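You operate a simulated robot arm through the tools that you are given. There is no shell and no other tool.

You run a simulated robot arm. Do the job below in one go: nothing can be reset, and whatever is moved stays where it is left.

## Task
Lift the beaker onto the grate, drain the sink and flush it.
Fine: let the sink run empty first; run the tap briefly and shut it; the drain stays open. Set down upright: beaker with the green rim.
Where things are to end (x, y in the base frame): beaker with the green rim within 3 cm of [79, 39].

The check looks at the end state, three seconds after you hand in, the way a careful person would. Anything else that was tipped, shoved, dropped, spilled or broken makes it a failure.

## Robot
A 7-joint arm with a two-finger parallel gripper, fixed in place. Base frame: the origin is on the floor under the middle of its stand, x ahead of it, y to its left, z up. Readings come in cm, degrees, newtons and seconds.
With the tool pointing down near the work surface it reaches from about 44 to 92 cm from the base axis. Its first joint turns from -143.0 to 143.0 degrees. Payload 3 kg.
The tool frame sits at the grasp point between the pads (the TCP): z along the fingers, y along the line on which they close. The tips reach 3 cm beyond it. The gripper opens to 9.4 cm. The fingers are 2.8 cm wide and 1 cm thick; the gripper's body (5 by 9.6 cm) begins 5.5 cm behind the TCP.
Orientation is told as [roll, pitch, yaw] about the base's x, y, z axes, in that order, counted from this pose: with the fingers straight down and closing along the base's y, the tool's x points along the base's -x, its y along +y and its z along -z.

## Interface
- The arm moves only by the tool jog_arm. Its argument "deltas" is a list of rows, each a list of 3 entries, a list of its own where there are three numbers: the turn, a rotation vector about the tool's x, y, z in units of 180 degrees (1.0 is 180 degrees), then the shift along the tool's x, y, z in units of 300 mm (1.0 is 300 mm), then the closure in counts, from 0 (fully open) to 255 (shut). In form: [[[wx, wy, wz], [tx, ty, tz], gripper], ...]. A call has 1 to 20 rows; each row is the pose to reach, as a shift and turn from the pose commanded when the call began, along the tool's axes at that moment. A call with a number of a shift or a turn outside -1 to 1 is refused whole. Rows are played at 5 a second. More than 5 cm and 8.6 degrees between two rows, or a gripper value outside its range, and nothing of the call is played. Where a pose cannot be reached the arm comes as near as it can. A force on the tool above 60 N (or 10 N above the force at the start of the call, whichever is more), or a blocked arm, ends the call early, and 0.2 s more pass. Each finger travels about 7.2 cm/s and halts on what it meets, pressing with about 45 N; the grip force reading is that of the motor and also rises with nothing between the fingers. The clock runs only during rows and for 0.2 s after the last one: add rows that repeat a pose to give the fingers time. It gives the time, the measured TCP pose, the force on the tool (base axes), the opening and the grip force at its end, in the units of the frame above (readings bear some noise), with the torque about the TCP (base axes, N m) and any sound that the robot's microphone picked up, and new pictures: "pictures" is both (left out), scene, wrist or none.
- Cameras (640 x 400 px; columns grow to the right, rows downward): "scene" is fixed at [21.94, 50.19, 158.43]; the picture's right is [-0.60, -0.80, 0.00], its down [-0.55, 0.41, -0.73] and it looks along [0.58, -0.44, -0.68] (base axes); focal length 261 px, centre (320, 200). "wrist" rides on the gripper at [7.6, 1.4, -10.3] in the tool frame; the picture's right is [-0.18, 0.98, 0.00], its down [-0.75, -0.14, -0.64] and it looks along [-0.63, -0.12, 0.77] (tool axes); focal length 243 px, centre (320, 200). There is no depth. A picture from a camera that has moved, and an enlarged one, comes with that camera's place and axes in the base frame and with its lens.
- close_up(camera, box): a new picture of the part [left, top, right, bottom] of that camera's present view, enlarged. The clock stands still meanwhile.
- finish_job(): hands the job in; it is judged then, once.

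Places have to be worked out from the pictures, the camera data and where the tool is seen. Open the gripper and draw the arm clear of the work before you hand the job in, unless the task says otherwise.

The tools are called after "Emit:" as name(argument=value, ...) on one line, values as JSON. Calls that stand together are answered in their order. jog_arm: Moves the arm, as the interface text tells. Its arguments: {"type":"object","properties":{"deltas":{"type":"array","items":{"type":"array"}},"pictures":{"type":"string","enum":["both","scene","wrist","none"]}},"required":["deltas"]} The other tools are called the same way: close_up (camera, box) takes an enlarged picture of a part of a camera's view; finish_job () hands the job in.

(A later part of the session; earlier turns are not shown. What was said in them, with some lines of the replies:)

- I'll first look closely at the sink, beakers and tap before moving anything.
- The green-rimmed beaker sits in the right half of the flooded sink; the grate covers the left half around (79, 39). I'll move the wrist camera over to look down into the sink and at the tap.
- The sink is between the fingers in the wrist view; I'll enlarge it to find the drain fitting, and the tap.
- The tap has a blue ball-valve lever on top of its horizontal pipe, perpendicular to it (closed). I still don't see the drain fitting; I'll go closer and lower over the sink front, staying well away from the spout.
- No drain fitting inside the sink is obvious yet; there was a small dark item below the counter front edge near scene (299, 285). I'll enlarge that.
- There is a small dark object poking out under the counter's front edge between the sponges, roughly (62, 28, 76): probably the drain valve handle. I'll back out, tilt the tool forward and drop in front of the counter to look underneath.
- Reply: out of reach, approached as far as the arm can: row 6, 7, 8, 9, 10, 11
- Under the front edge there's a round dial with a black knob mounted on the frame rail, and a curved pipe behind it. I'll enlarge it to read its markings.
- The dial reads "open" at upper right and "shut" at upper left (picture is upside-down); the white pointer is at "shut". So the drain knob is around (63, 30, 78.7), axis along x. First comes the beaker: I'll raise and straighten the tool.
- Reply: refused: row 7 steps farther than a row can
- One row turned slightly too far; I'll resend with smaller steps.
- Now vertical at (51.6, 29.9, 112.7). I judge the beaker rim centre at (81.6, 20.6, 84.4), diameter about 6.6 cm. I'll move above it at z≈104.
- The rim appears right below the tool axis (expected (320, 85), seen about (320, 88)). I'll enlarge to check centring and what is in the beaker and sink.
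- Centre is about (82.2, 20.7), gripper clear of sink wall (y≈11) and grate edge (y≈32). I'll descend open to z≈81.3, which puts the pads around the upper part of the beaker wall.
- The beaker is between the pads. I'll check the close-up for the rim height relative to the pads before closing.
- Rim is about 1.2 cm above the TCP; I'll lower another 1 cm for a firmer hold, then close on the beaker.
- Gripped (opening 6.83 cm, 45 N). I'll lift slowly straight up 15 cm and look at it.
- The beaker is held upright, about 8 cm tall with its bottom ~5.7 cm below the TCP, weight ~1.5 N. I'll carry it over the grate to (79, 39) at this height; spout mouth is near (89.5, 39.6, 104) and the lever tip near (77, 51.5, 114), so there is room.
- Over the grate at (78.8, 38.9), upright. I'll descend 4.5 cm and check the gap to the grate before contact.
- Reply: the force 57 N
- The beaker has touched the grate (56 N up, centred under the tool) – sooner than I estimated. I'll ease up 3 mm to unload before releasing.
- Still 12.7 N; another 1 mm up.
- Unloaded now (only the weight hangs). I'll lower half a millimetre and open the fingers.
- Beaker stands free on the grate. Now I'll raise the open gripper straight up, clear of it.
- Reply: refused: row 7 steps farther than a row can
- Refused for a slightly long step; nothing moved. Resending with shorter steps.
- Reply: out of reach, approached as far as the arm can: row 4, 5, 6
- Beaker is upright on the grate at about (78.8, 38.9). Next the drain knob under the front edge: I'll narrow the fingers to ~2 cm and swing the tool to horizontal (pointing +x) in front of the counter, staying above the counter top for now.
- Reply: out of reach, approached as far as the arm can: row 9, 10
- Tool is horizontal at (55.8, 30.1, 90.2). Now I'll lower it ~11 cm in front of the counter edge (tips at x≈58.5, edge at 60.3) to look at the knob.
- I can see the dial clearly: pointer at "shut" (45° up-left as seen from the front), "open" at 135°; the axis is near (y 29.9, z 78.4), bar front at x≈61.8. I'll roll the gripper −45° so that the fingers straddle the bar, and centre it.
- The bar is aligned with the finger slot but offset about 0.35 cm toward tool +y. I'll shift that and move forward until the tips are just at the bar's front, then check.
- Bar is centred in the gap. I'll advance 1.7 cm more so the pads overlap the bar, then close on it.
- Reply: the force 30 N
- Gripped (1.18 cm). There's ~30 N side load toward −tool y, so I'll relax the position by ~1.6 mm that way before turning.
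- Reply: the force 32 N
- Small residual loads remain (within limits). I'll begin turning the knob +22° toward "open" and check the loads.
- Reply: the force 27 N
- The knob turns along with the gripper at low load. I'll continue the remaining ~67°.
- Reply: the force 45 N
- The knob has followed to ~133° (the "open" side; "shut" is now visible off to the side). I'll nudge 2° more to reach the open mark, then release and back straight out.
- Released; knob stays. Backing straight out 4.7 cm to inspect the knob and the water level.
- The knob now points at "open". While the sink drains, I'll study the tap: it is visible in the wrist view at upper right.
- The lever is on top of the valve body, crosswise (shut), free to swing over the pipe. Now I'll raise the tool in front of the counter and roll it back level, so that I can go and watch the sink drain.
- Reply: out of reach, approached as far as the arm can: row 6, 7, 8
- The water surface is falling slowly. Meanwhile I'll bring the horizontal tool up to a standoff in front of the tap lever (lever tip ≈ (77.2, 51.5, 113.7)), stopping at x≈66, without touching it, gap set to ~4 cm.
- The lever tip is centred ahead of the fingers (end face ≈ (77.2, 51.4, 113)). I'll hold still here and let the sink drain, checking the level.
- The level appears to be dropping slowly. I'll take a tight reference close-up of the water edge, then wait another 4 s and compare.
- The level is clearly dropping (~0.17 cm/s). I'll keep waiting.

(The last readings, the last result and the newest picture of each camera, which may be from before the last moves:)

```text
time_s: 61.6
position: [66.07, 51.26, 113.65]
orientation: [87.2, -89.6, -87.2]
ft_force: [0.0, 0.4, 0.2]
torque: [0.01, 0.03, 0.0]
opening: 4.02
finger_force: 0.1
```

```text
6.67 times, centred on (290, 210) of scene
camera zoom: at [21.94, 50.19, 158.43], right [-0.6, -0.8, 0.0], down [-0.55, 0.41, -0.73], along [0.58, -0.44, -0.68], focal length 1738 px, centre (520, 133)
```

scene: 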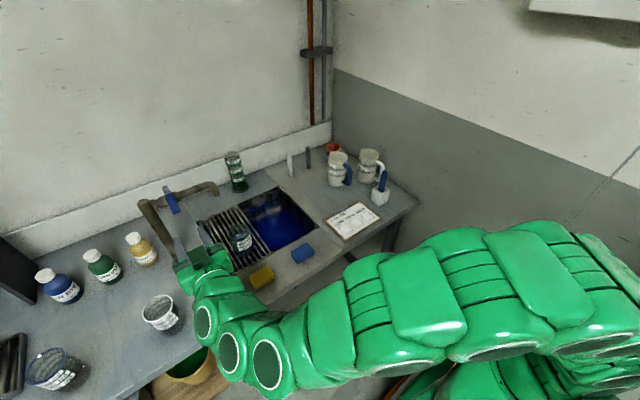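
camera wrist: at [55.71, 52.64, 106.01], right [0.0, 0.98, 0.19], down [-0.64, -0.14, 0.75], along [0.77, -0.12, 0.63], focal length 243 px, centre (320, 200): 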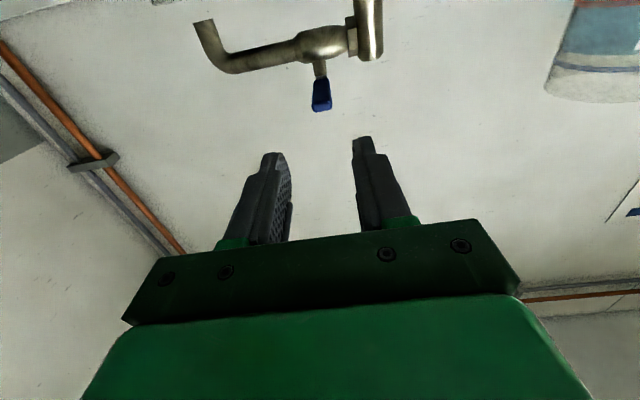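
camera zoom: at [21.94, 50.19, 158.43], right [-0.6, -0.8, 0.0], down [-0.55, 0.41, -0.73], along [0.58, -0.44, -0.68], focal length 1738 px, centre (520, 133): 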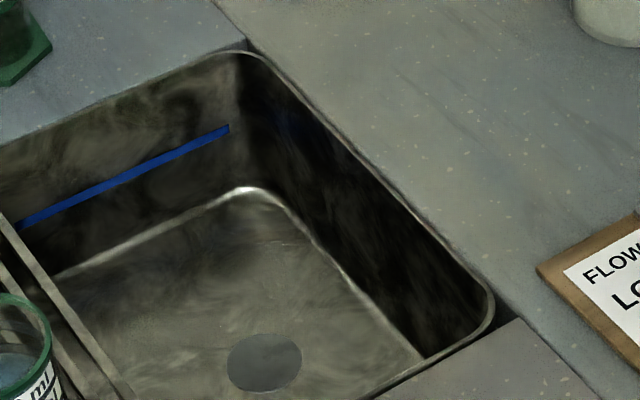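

The sink is empty – bare steel and the drain outlet are visible. Now the tap: I'll advance the open fork toward the lever, stopping just short of its tip to check alignment.

Emit:
jog_arm(deltas=[[[0, 0, 0], [0.017, 0.003, 0.07], 146], [[0, 0, 0], [0.017, 0.003, 0.14], 146], [[0, 0, 0], [0.017, 0.003, 0.2], 146], [[0, 0, 0], [0.017, 0.003, 0.233], 146], [[0, 0, 0], [0.017, 0.003, 0.233], 146]])

Emit:
close_up(camera="wrist", box=[220, 60, 420, 240])

Emit:
close_up(camera="scene", box=[130, 170, 260, 270])

```text
time_s: 62.8
position: [72.89, 51.37, 113.06]
orientation: [86.1, -89.6, -86.1]
ft_force: [-0.2, -0.3, -0.1]
torque: [0.0, -0.01, 0.03]
opening: 4.02
finger_force: 0.1
camera wrist: at [62.67, 52.76, 105.37], right [0.0, 0.98, 0.19], down [-0.64, -0.15, 0.75], along [0.77, -0.12, 0.63], focal length 243 px, centre (320, 200)
```

scene: 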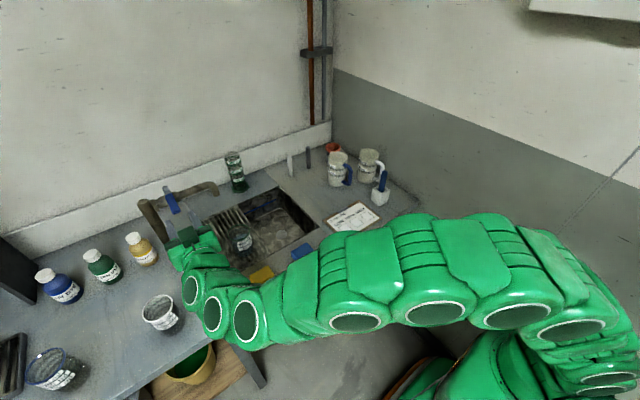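
wrist: 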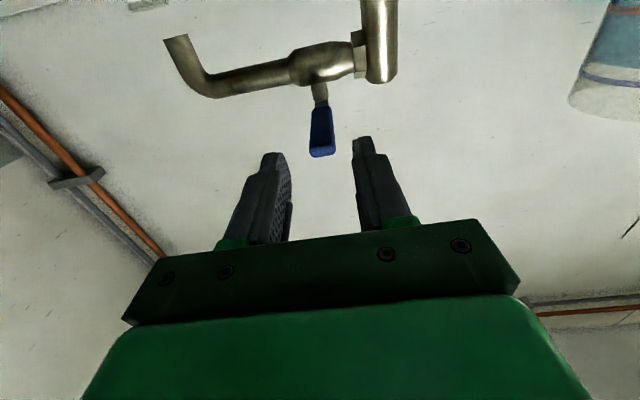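

```text
2.22 times, centred on (320, 150) of wrist
camera zoom: at [62.67, 52.76, 105.37], right [0.0, 0.98, 0.19], down [-0.64, -0.15, 0.75], along [0.77, -0.12, 0.63], focal length 539 px, centre (320, 311)
```

zoom: 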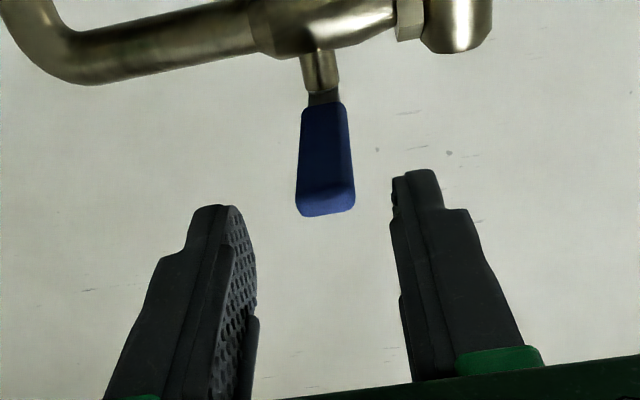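

```text
4.00 times, centred on (195, 220) of scene
camera zoom: at [21.94, 50.19, 158.43], right [-0.6, -0.8, 0.0], down [-0.55, 0.41, -0.73], along [0.58, -0.44, -0.68], focal length 1043 px, centre (820, 120)
```

zoom: 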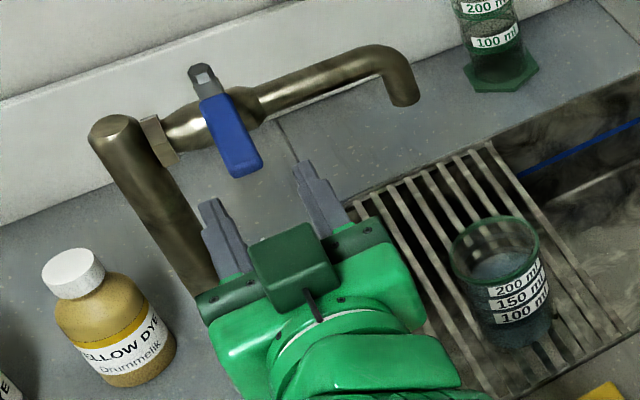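

Lever is centred in the fork. Advancing 6.5 cm so that the fingers straddle the blue handle.

Emit:
jog_arm(deltas=[[[0, 0, 0], [0, 0, 0.05], 146], [[0, 0, 0], [0, 0, 0.1], 146], [[0, 0, 0], [0, 0, 0.15], 146], [[0, 0, 0], [0, 0, 0.19], 146], [[0, 0, 0], [0, 0, 0.217], 146], [[0, 0, 0], [0, 0, 0.217], 146]])

Emit:
close_up(camera="wrist", box=[220, 60, 420, 240])

Emit:
close_up(camera="scene", box=[130, 170, 260, 270])

```text
time_s: 64.2
position: [79.4, 51.29, 113.03]
orientation: [83.7, -89.8, -83.5]
ft_force: [-1.0, 0.0, 0.0]
torque: [0.0, -0.04, 0.03]
opening: 3.97
finger_force: 0.0
camera wrist: at [69.12, 52.74, 105.49], right [0.0, 0.98, 0.19], down [-0.64, -0.15, 0.75], along [0.77, -0.12, 0.63], focal length 243 px, centre (320, 200)
```

scene: 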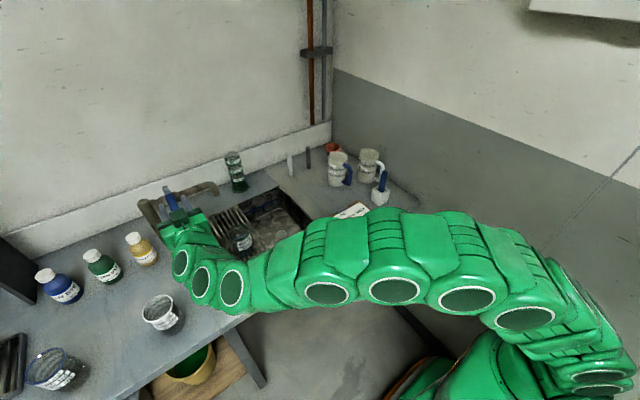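
wrist: 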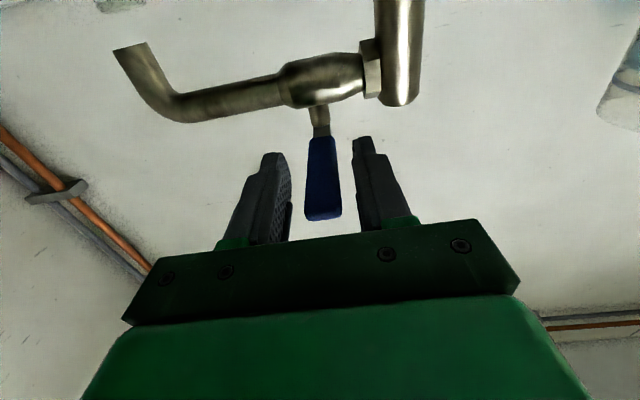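

```text
2.22 times, centred on (320, 150) of wrist
camera zoom: at [69.12, 52.74, 105.49], right [0.0, 0.98, 0.19], down [-0.64, -0.15, 0.75], along [0.77, -0.12, 0.63], focal length 539 px, centre (320, 311)
```

zoom: 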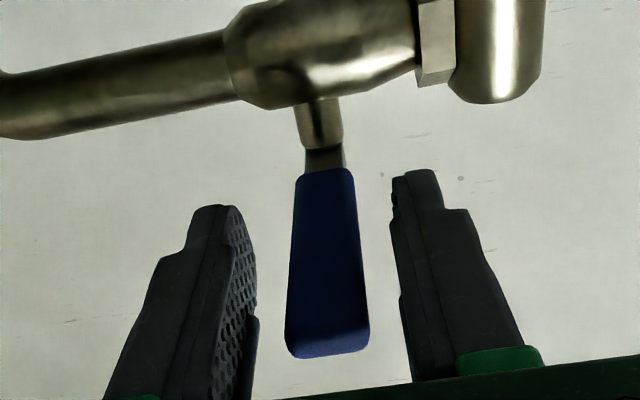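

```text
4.00 times, centred on (195, 220) of scene
camera zoom: at [21.94, 50.19, 158.43], right [-0.6, -0.8, 0.0], down [-0.55, 0.41, -0.73], along [0.58, -0.44, -0.68], focal length 1043 px, centre (820, 120)
```

zoom: 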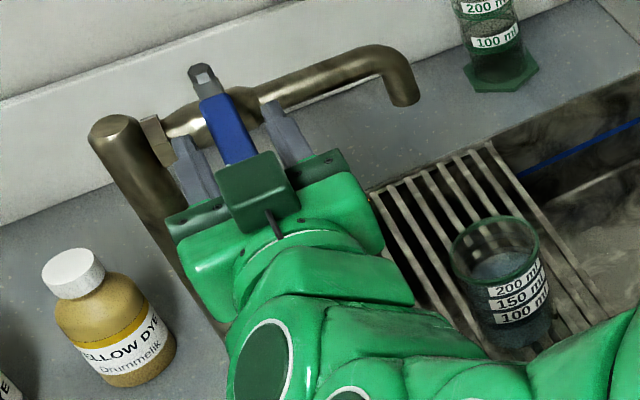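

The handle is well straddled. I'll narrow the fork to ~2.6 cm and try a small 10° swing of the lever toward the spout side (−y), watching force and flow.

Emit:
jog_arm(deltas=[[[0, 0, 0], [0, 0, 0], 170], [[0, 0, 0], [0, 0, 0], 184], [[0, 0, 0], [0, 0, 0], 184], [[-0.011, 0, 0], [0, -0.01, 0], 184], [[-0.022, 0, 0], [0, -0.02, 0.001], 184], [[-0.033, 0, 0], [0, -0.03, 0.002], 184], [[-0.044, 0, 0], [0, -0.04, 0.003], 184], [[-0.055, 0, 0], [0, -0.049, 0.004], 184], [[-0.055, 0, 0], [0, -0.049, 0.004], 184]])

Emit:
close_up(camera="wrist", box=[220, 60, 420, 240])

Emit:
close_up(camera="scene", box=[130, 170, 290, 270])

```text
time_s: 66.2
position: [79.55, 49.95, 113.18]
orientation: [98.6, -89.6, -88.8]
ft_force: [-0.2, 0.3, -0.2]
torque: [-0.01, 0.02, -0.01]
opening: 2.65
finger_force: 0.2
camera wrist: at [69.22, 49.52, 105.54], right [-0.17, 0.97, 0.19], down [-0.61, -0.25, 0.75], along [0.78, 0.01, 0.63], focal length 243 px, centre (320, 200)
```

scene: 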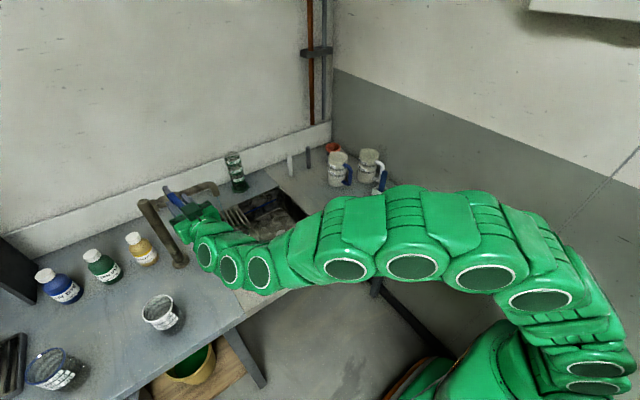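
wrist: 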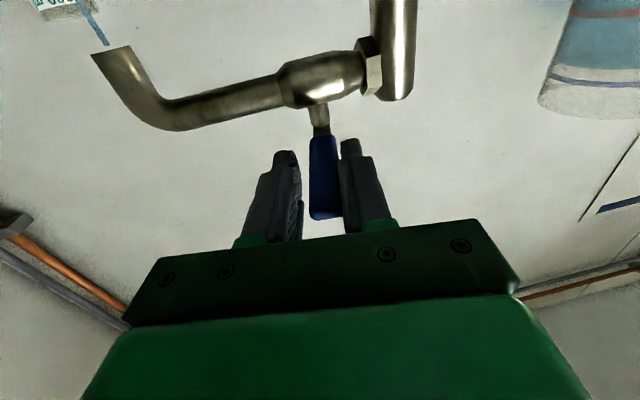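

```text
2.22 times, centred on (320, 150) of wrist
camera zoom: at [69.22, 49.52, 105.54], right [-0.17, 0.97, 0.19], down [-0.61, -0.25, 0.75], along [0.78, 0.01, 0.63], focal length 539 px, centre (320, 311)
```

zoom: 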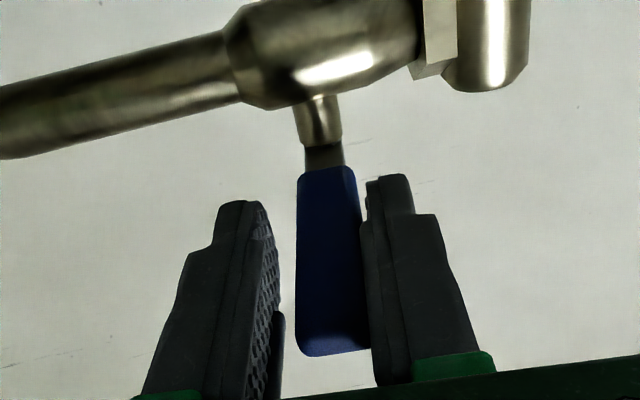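

```text
4.00 times, centred on (210, 220) of scene
camera zoom: at [21.94, 50.19, 158.43], right [-0.6, -0.8, 0.0], down [-0.55, 0.41, -0.73], along [0.58, -0.44, -0.68], focal length 1043 px, centre (760, 120)
```

zoom: 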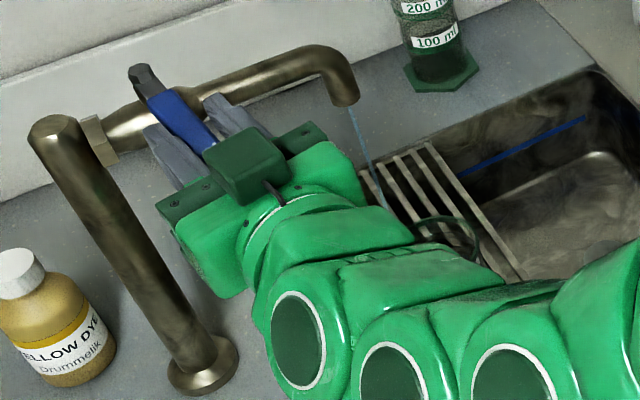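

Success: the lever turns freely this way and a thin stream runs from the spout (~(88, 40)), clear of the beaker. I'll open it to about 35° for a proper flush and hold for ~2 s.

Emit:
jog_arm(deltas=[[[-0.0278, 0, 0], [0, -0.0247, 0.0011], 184], [[-0.0556, 0, 0], [0, -0.0492, 0.0043], 184], [[-0.0833, 0, 0], [0, -0.0733, 0.0097], 184], [[-0.1111, 0, 0], [0, -0.0969, 0.0171], 184], [[-0.1389, 0, 0], [0, -0.1197, 0.0265], 184], [[-0.1389, 0, 0], [0, -0.1197, 0.0265], 184], [[-0.1389, 0, 0], [0, -0.1197, 0.0265], 184], [[-0.1389, 0, 0], [0, -0.1197, 0.0265], 184], [[-0.1389, 0, 0], [0, -0.1197, 0.0265], 184]])

Emit:
close_up(camera="scene", box=[150, 170, 330, 280])

Emit:
close_up(camera="wrist", box=[200, 40, 440, 240])

```text
time_s: 68.2
position: [81.0, 46.42, 112.87]
orientation: [108.2, -89.8, -73.3]
ft_force: [-0.1, -0.4, -1.3]
torque: [0.05, 0.01, -0.03]
opening: 2.68
finger_force: 0.1
camera wrist: at [71.74, 41.65, 105.29], right [-0.56, 0.81, 0.19], down [-0.44, -0.49, 0.75], along [0.7, 0.34, 0.63], focal length 243 px, centre (320, 200)
```

scene: 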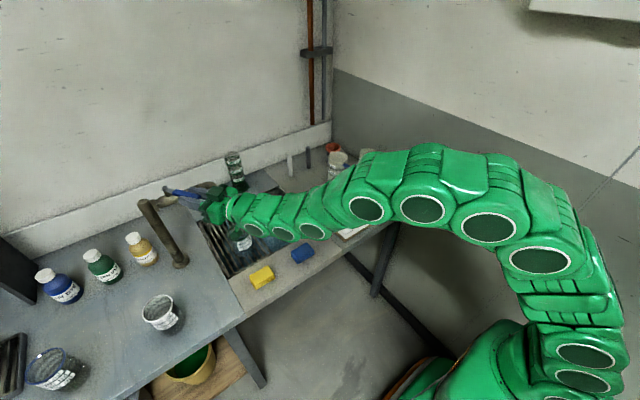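
wrist: 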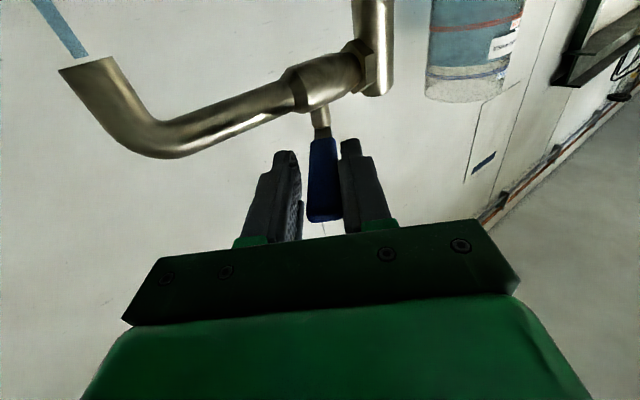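

```text
3.56 times, centred on (240, 225) of scene
camera zoom: at [21.94, 50.19, 158.43], right [-0.6, -0.8, 0.0], down [-0.55, 0.41, -0.73], along [0.58, -0.44, -0.68], focal length 927 px, centre (604, 111)
```

zoom: 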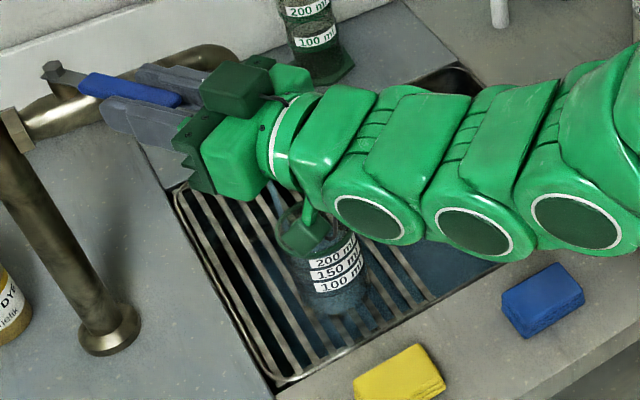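

```text
2.00 times, centred on (320, 140) of wrist
camera zoom: at [71.74, 41.65, 105.29], right [-0.56, 0.81, 0.19], down [-0.44, -0.49, 0.75], along [0.7, 0.34, 0.63], focal length 485 px, centre (320, 320)
```

zoom: 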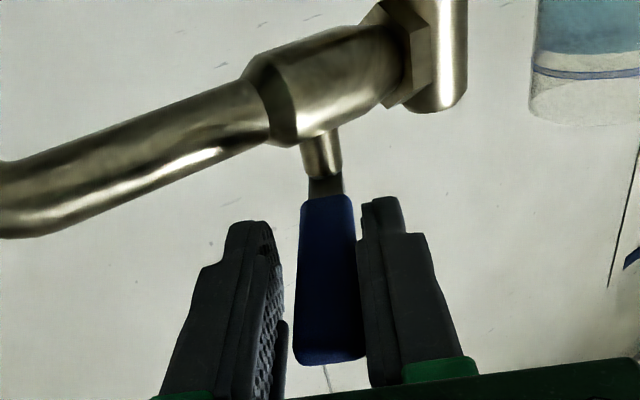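

Good steady stream into the sink, beaker untouched. After another ~0.6 s I'll swing the lever back toward shut.

Emit:
jog_arm(deltas=[[[0, 0, 0], [0, 0, 0], 184], [[0, 0, 0], [0, 0, 0], 184], [[0, 0, 0], [0, 0, 0], 184], [[0.0278, 0, 0], [0, 0.0247, 0.0011], 184], [[0.0556, 0, 0], [0, 0.0492, 0.0043], 184], [[0.0833, 0, 0], [0, 0.0733, 0.0097], 184], [[0.1111, 0, 0], [0, 0.0969, 0.0171], 184], [[0.1389, 0, 0], [0, 0.1197, 0.0265], 184], [[0.1667, 0, 0], [0, 0.1417, 0.038], 184], [[0.1944, 0, 0], [0, 0.1625, 0.0512], 184], [[0.1944, 0, 0], [0, 0.1625, 0.0512], 184]])

Emit:
close_up(camera="wrist", box=[80, 0, 440, 240])

Emit:
close_up(camera="scene", box=[130, 170, 290, 270])

```text
time_s: 70.6
position: [79.5, 51.55, 113.08]
orientation: [79.8, -89.7, -79.9]
ft_force: [-2.0, 0.0, 3.1]
torque: [-0.04, 0.08, -0.01]
opening: 2.64
finger_force: 0.3
camera wrist: at [69.07, 52.89, 105.48], right [0.0, 0.98, 0.19], down [-0.64, -0.14, 0.75], along [0.77, -0.12, 0.63], focal length 243 px, centre (320, 200)
```

scene: 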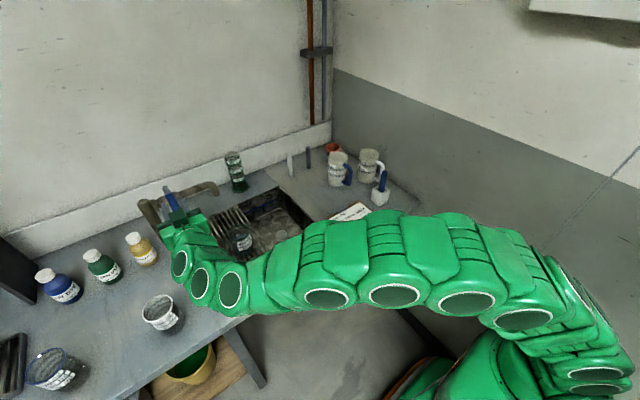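
wrist: 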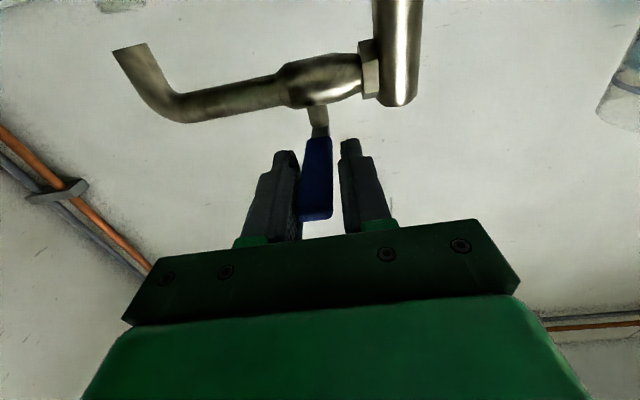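

```text
1.67 times, centred on (260, 120) of wrist
camera zoom: at [69.07, 52.89, 105.48], right [0.0, 0.98, 0.19], down [-0.64, -0.14, 0.75], along [0.77, -0.12, 0.63], focal length 404 px, centre (420, 333)
```

zoom: 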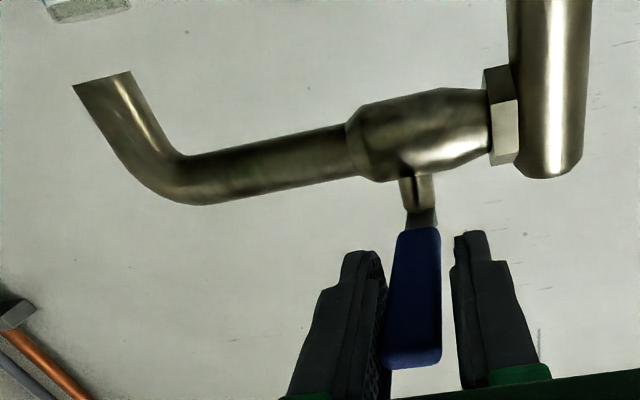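

```text
4.00 times, centred on (210, 220) of scene
camera zoom: at [21.94, 50.19, 158.43], right [-0.6, -0.8, 0.0], down [-0.55, 0.41, -0.73], along [0.58, -0.44, -0.68], focal length 1043 px, centre (760, 120)
```

zoom: 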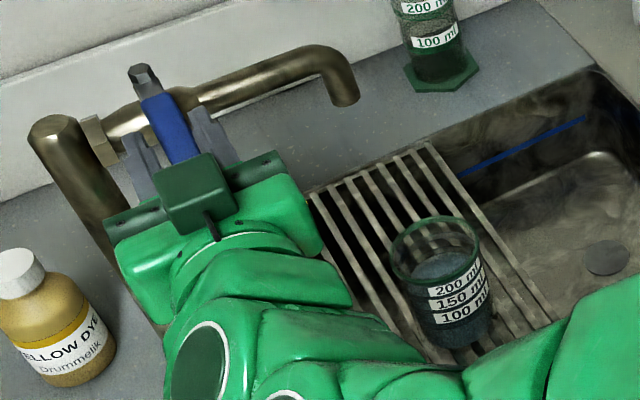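

No stream visible, but comparing with the original view the lever is still ~2.5° short of square. I'll push it about 4.5 mm further toward shut, gently.

Emit:
jog_arm(deltas=[[[0.005, 0, 0], [0, 0.006, 0], 184], [[0.01, 0, 0], [0, 0.011, 0], 184], [[0.014, 0, 0], [0, 0.015, 0], 184], [[0.014, 0, 0], [0, 0.015, 0], 184]])

Emit:
close_up(camera="wrist", box=[80, 0, 440, 240])

Emit:
close_up(camera="scene", box=[130, 170, 290, 270])

```text
time_s: 71.6
position: [79.46, 51.85, 113.16]
orientation: [89.9, -89.6, -92.5]
ft_force: [-0.5, -1.7, 0.8]
torque: [-0.03, 0.01, 0.07]
opening: 2.75
finger_force: 1.3
camera wrist: at [69.23, 53.66, 105.51], right [0.05, 0.98, 0.19], down [-0.65, -0.12, 0.75], along [0.76, -0.16, 0.63], focal length 243 px, centre (320, 200)
```

scene: 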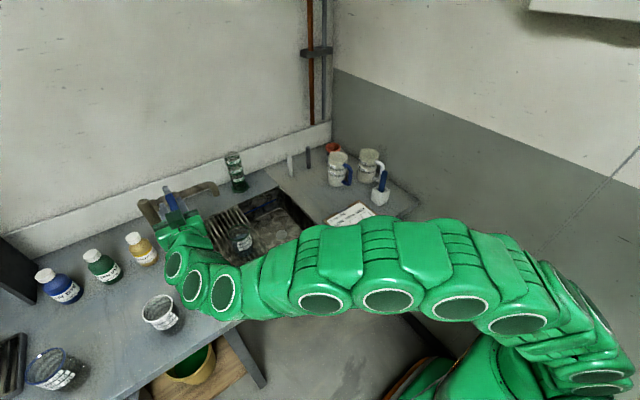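
wrist: 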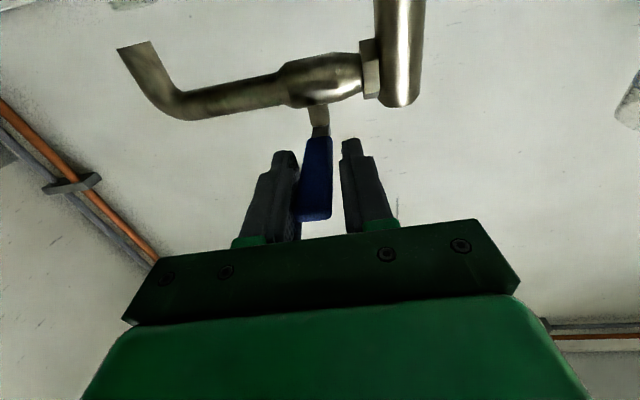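

```text
1.67 times, centred on (260, 120) of wrist
camera zoom: at [69.23, 53.66, 105.51], right [0.05, 0.98, 0.19], down [-0.65, -0.12, 0.75], along [0.76, -0.16, 0.63], focal length 404 px, centre (420, 333)
```

zoom: 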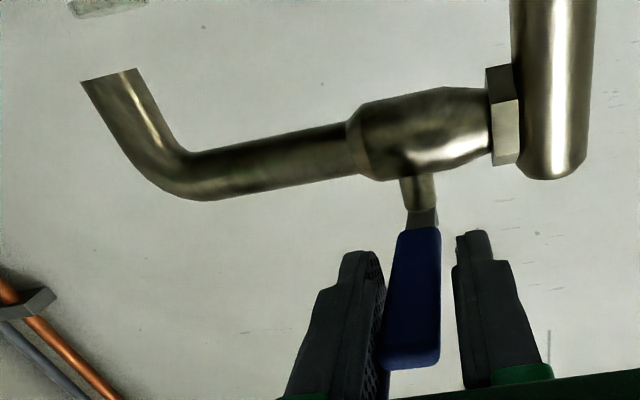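

```text
4.00 times, centred on (210, 220) of scene
camera zoom: at [21.94, 50.19, 158.43], right [-0.6, -0.8, 0.0], down [-0.55, 0.41, -0.73], along [0.58, -0.44, -0.68], focal length 1043 px, centre (760, 120)
```

zoom: 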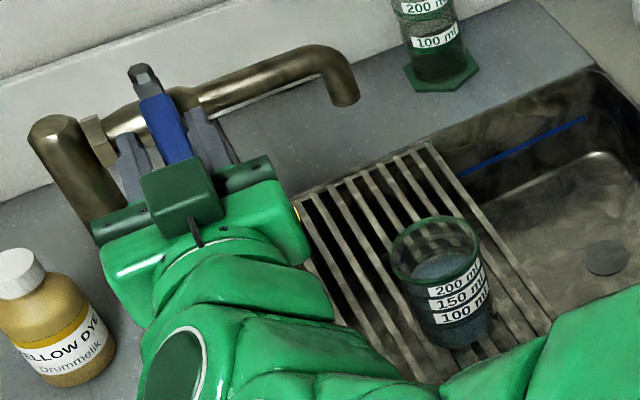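

Light contact force has appeared, suggesting the shut stop. I'll push just 2 mm more to confirm it is against the stop.

Emit:
jog_arm(deltas=[[[0, 0, 0], [0, 0.004, 0], 184], [[0, 0, 0], [0, 0.007, 0], 184], [[0, 0, 0], [0, 0.007, 0], 184]])

Emit:
close_up(camera="wrist", box=[80, 0, 440, 240])

```text
time_s: 72.4
position: [79.52, 51.95, 113.08]
orientation: [86.6, -89.6, -89.2]
ft_force: [-1.6, -8.2, 1.4]
torque: [-0.05, -0.01, 0.13]
opening: 3.14
finger_force: 4.7
camera wrist: at [69.28, 53.86, 105.48], right [0.05, 0.98, 0.19], down [-0.65, -0.12, 0.75], along [0.76, -0.16, 0.63], focal length 243 px, centre (320, 200)
```

scene: 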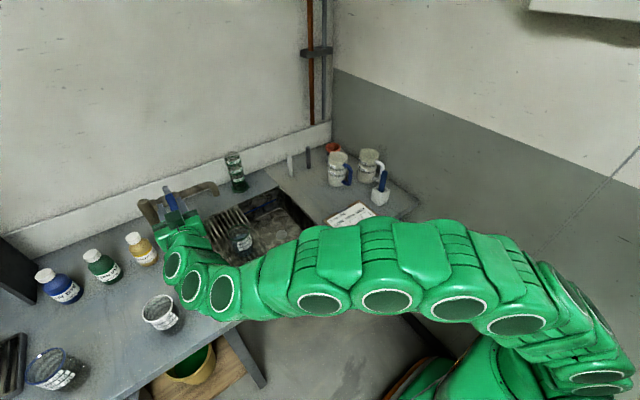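
wrist: 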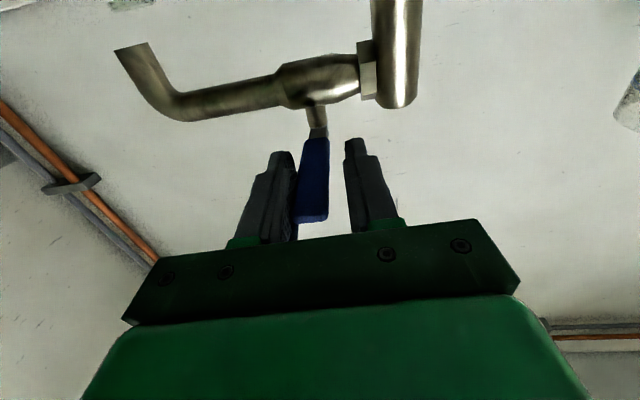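

```text
1.67 times, centred on (260, 120) of wrist
camera zoom: at [69.28, 53.86, 105.48], right [0.05, 0.98, 0.19], down [-0.65, -0.12, 0.75], along [0.76, -0.16, 0.63], focal length 404 px, centre (420, 333)
```

zoom: 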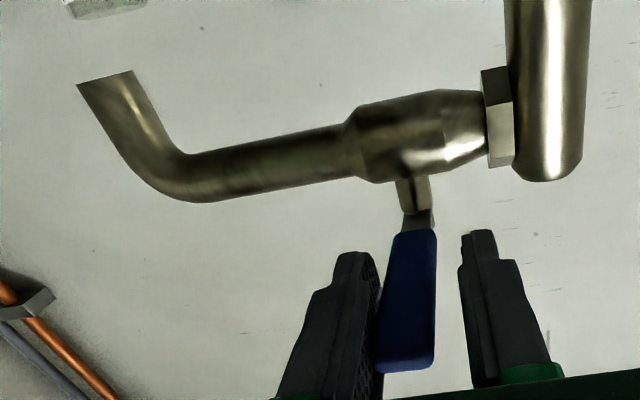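

The lever is firmly against its shut stop (8 N reaction, fingers pushed back) and no water runs. I'll recentre, open the fork and withdraw straight back.

Emit:
jog_arm(deltas=[[[0, 0, 0], [0, -0.008, 0], 170], [[0, 0, 0], [0, -0.015, 0], 146], [[0, 0, 0], [0, -0.015, 0], 146], [[0, 0, 0], [0, -0.015, -0.06], 146], [[0, 0, 0], [0, -0.015, -0.16], 146], [[0, 0, 0], [0, -0.015, -0.27], 146], [[0, 0, 0], [0, -0.015, -0.38], 146], [[0, 0, 0], [0, -0.015, -0.45], 146], [[0, 0, 0], [0, -0.015, -0.45], 146]])

Emit:
close_up(camera="scene", box=[130, 170, 320, 290])

Emit:
close_up(camera="wrist", box=[160, 0, 440, 180])

```text
time_s: 74.4
position: [66.04, 52.13, 112.9]
orientation: [88.5, -89.7, -90.9]
ft_force: [1.0, -0.4, -0.1]
torque: [0.01, -0.01, 0.02]
opening: 4.0
finger_force: 0.1
camera wrist: at [55.79, 53.93, 105.43], right [0.05, 0.98, 0.19], down [-0.65, -0.12, 0.75], along [0.76, -0.16, 0.63], focal length 243 px, centre (320, 200)
```

scene: 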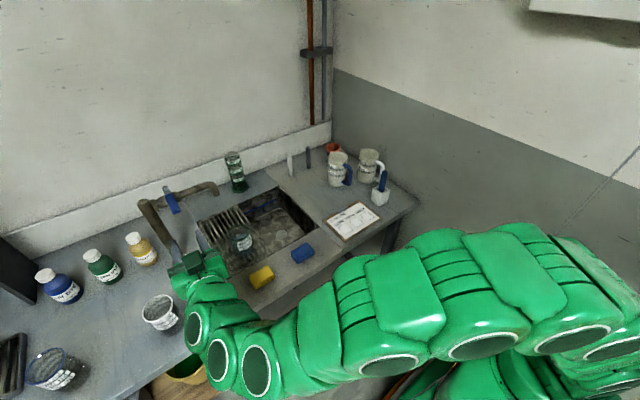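
wrist: 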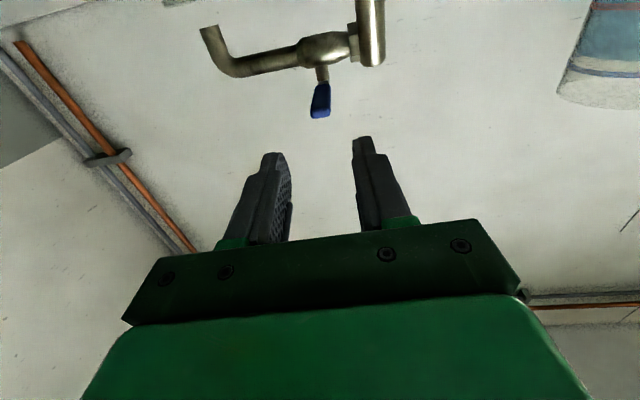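

```text
3.33 times, centred on (225, 230) of scene
camera zoom: at [21.94, 50.19, 158.43], right [-0.6, -0.8, 0.0], down [-0.55, 0.41, -0.73], along [0.58, -0.44, -0.68], focal length 869 px, centre (637, 100)
```

zoom: 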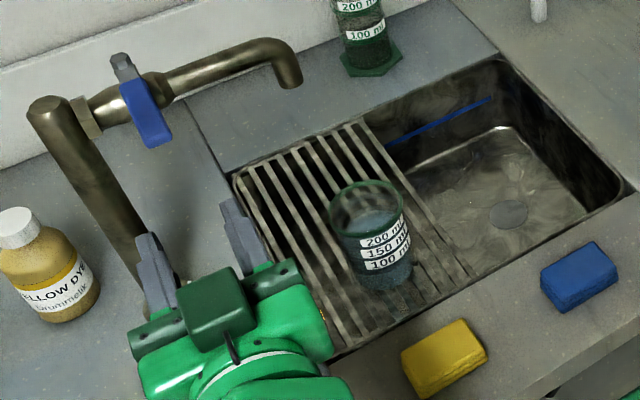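

```text
2.22 times, centred on (300, 90) of wrist
camera zoom: at [55.79, 53.93, 105.43], right [0.05, 0.98, 0.19], down [-0.65, -0.12, 0.75], along [0.76, -0.16, 0.63], focal length 539 px, centre (364, 444)
```

zoom: 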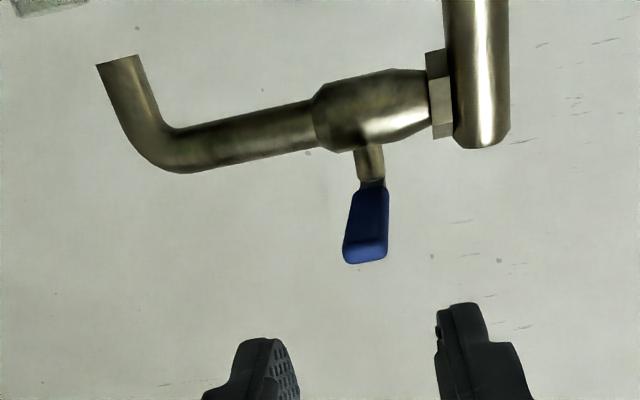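

The lever looks back in its original crosswise position. I'll verify with the same tight close-up I took before, and check the sink.

Emit:
close_up(camera="scene", box=[140, 170, 230, 230])

Emit:
close_up(camera="scene", box=[200, 190, 320, 280])

```text
6.67 times, centred on (185, 200) of scene
camera zoom: at [21.94, 50.19, 158.43], right [-0.6, -0.8, 0.0], down [-0.55, 0.41, -0.73], along [0.58, -0.44, -0.68], focal length 1738 px, centre (1220, 200)
```

zoom: 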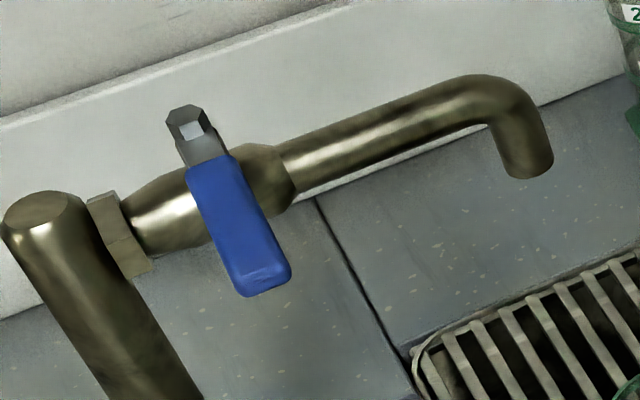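

```text
4.44 times, centred on (260, 235) of scene
camera zoom: at [21.94, 50.19, 158.43], right [-0.6, -0.8, 0.0], down [-0.55, 0.41, -0.73], along [0.58, -0.44, -0.68], focal length 1158 px, centre (587, 44)
```

zoom: 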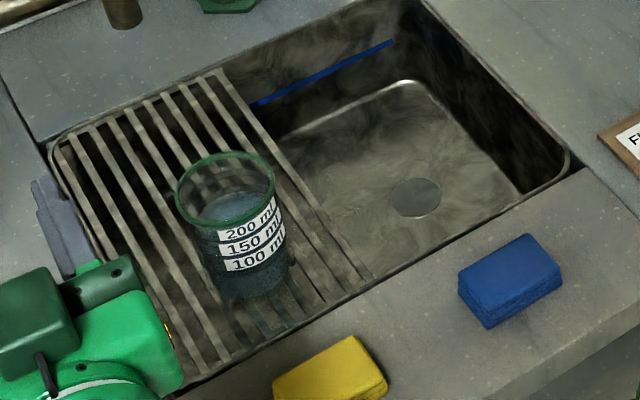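

Lever position is identical to the start (shut), the sink is empty and clean, beaker upright on the grate. Now I'll open the gripper fully and draw the arm up and back, clear of the work.

Emit:
jog_arm(deltas=[[[0, 0, 0], [-0.06, -0.03, -0.06], 100], [[0, 0, 0], [-0.12, -0.1, -0.12], 0], [[0, 0, 0], [-0.18, -0.2, -0.17], 0], [[0, 0, 0], [-0.23, -0.31, -0.2], 0], [[0, 0, 0], [-0.28, -0.42, -0.23], 0], [[0, 0, 0], [-0.32, -0.52, -0.26], 0], [[0, 0, 0], [-0.333, -0.567, -0.267], 0], [[0, 0, 0], [-0.333, -0.567, -0.267], 0]])

Emit:
close_up(camera="scene", box=[130, 170, 330, 290])

```text
time_s: 76.2
position: [57.11, 35.46, 122.82]
orientation: [86.3, -89.6, -89.1]
ft_force: [-0.4, -0.7, 0.8]
torque: [0.01, 0.03, 0.04]
opening: 9.41
finger_force: 0.1
camera wrist: at [46.85, 37.31, 115.29], right [0.05, 0.98, 0.19], down [-0.65, -0.12, 0.75], along [0.76, -0.16, 0.63], focal length 243 px, centre (320, 200)
```

scene: 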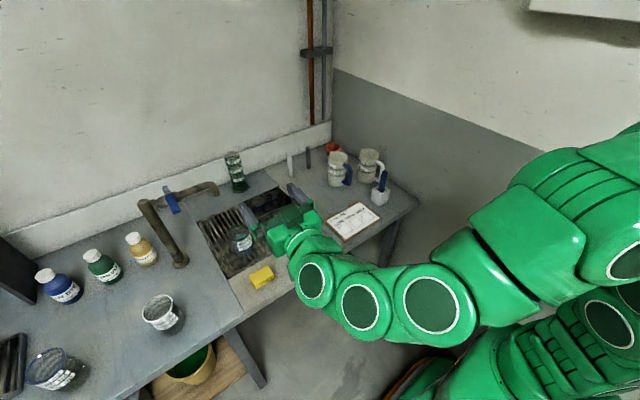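
wrist: 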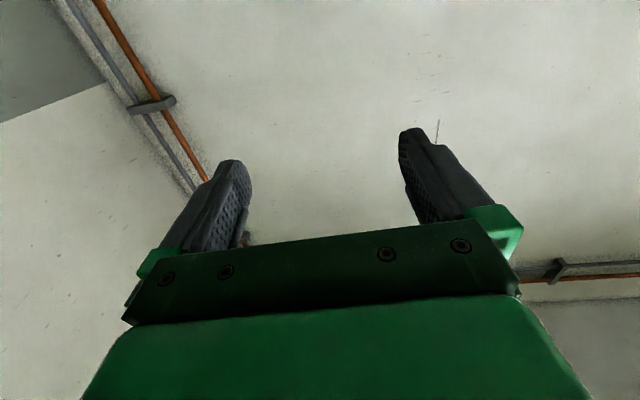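

```text
3.20 times, centred on (230, 230) of scene
camera zoom: at [21.94, 50.19, 158.43], right [-0.6, -0.8, 0.0], down [-0.55, 0.41, -0.73], along [0.58, -0.44, -0.68], focal length 834 px, centre (608, 104)
```

zoom: 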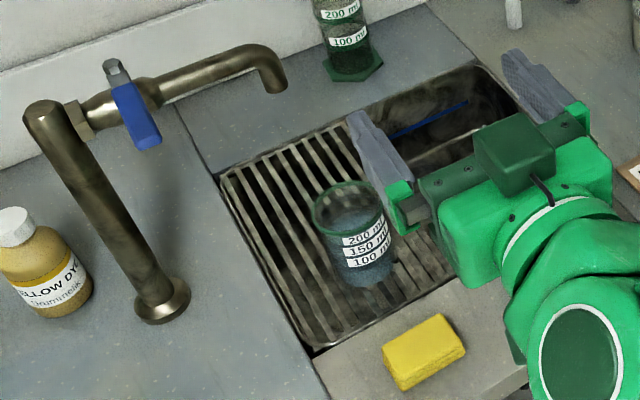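

Everything on the bench is intact. I'll move the arm further away to near its starting pose for a full unobstructed view before handing in.

Emit:
jog_arm(deltas=[[[0, 0.045, 0], [-0.04, -0.08, -0.015], 0], [[0, 0.09, 0], [-0.08, -0.16, -0.03], 0], [[0, 0.135, 0], [-0.12, -0.24, -0.045], 0], [[0, 0.18, 0], [-0.16, -0.32, -0.06], 0], [[0, 0.225, 0], [-0.2, -0.4, -0.075], 0], [[0, 0.27, 0], [-0.24, -0.48, -0.09], 0], [[0, 0.315, 0], [-0.28, -0.56, -0.105], 0], [[0, 0.36, 0], [-0.32, -0.64, -0.12], 0], [[0, 0.405, 0], [-0.36, -0.72, -0.135], 0], [[0, 0.45, 0], [-0.4, -0.8, -0.15], 0], [[0, 0.495, 0], [-0.42, -0.88, -0.165], 0], [[0, 0.495, 0], [-0.42, -0.88, -0.165], 0]])

Emit:
close_up(camera="scene", box=[180, 170, 340, 290])

Emit:
close_up(camera="scene", box=[0, 120, 440, 400])

```text
time_s: 79.0
position: [47.25, 20.79, 135.52]
orientation: [0.4, -0.9, 12.3]
ft_force: [-0.8, -0.3, 0.3]
torque: [-0.02, -0.02, -0.03]
opening: 9.38
finger_force: 0.0
stopped in row 12: the arm was blocked; the commanded pose is now the measured one
camera wrist: at [39.21, 20.31, 145.66], right [-0.03, 1.0, 0.01], down [0.76, 0.02, 0.65], along [0.65, 0.03, -0.76], focal length 243 px, centre (320, 200)
```

scene: 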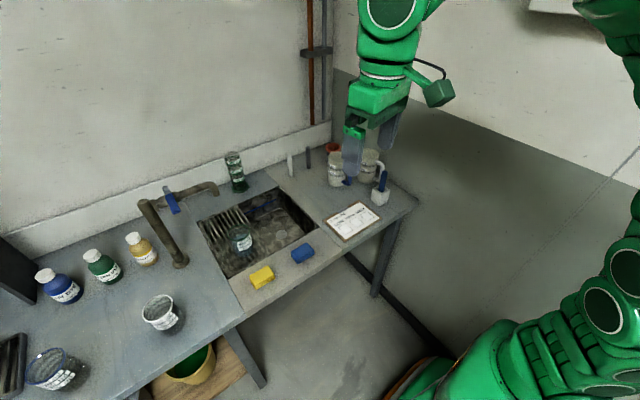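
wrist: 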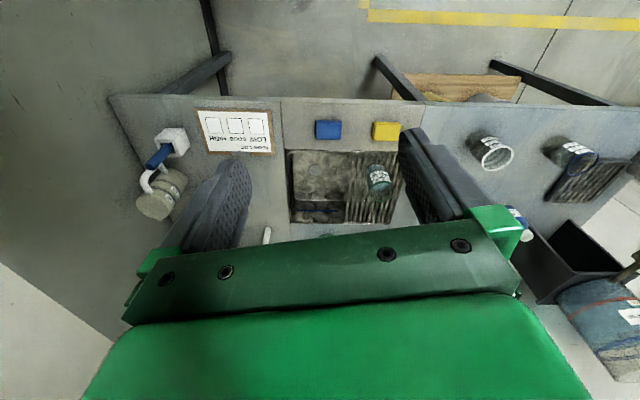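

```text
3.33 times, centred on (260, 230) of scene
camera zoom: at [21.94, 50.19, 158.43], right [-0.6, -0.8, 0.0], down [-0.55, 0.41, -0.73], along [0.58, -0.44, -0.68], focal length 869 px, centre (520, 100)
```

zoom: 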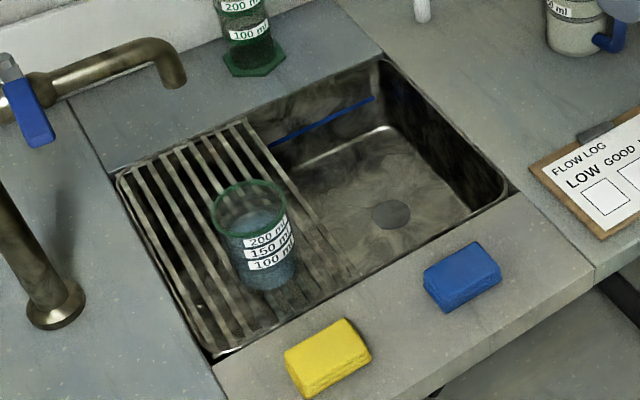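

```text
1.43 times, centred on (220, 260) of scene
camera zoom: at [21.94, 50.19, 158.43], right [-0.6, -0.8, 0.0], down [-0.55, 0.41, -0.73], along [0.58, -0.44, -0.68], focal length 372 px, centre (463, 114)
```

zoom: 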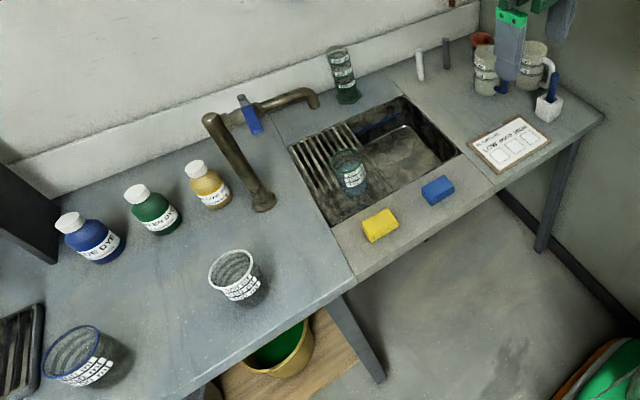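

Final view: beaker upright on the grate at about (79, 39), sink empty with the drain left at "open", tap lever back in its shut position with no flow, everything else undisturbed, and the arm is clear with the gripper open. Handing in.

Emit:
finish_job()

```text
The job is handed in.
```

The beaker is on the grate, the sink is drained and flushed, and the job is handed in; I haven't seen the check's result.

- **Beaker:** the green-rimmed beaker stands upright on the grate at about (79, 39), by my estimate from the tool position when I let go.
- **Drain:** I turned the knob under the counter's front edge from "shut" to "open" and left it there. The sink was empty before I touched the tap.
- **Flush:** I ran the tap for about 4 seconds, then pushed the lever back against its stop. No water is running, and the sink was empty again afterwards. The stream fell about 5 cm from the beaker.
- **Everything else:** nothing else on the bench looks moved or spilled. The gripper is open and the arm is clear of the work.

The arm reported being blocked on the last row of its final retreat. The force readings there were near zero and it was well away from the bench, so I left it where it stopped.
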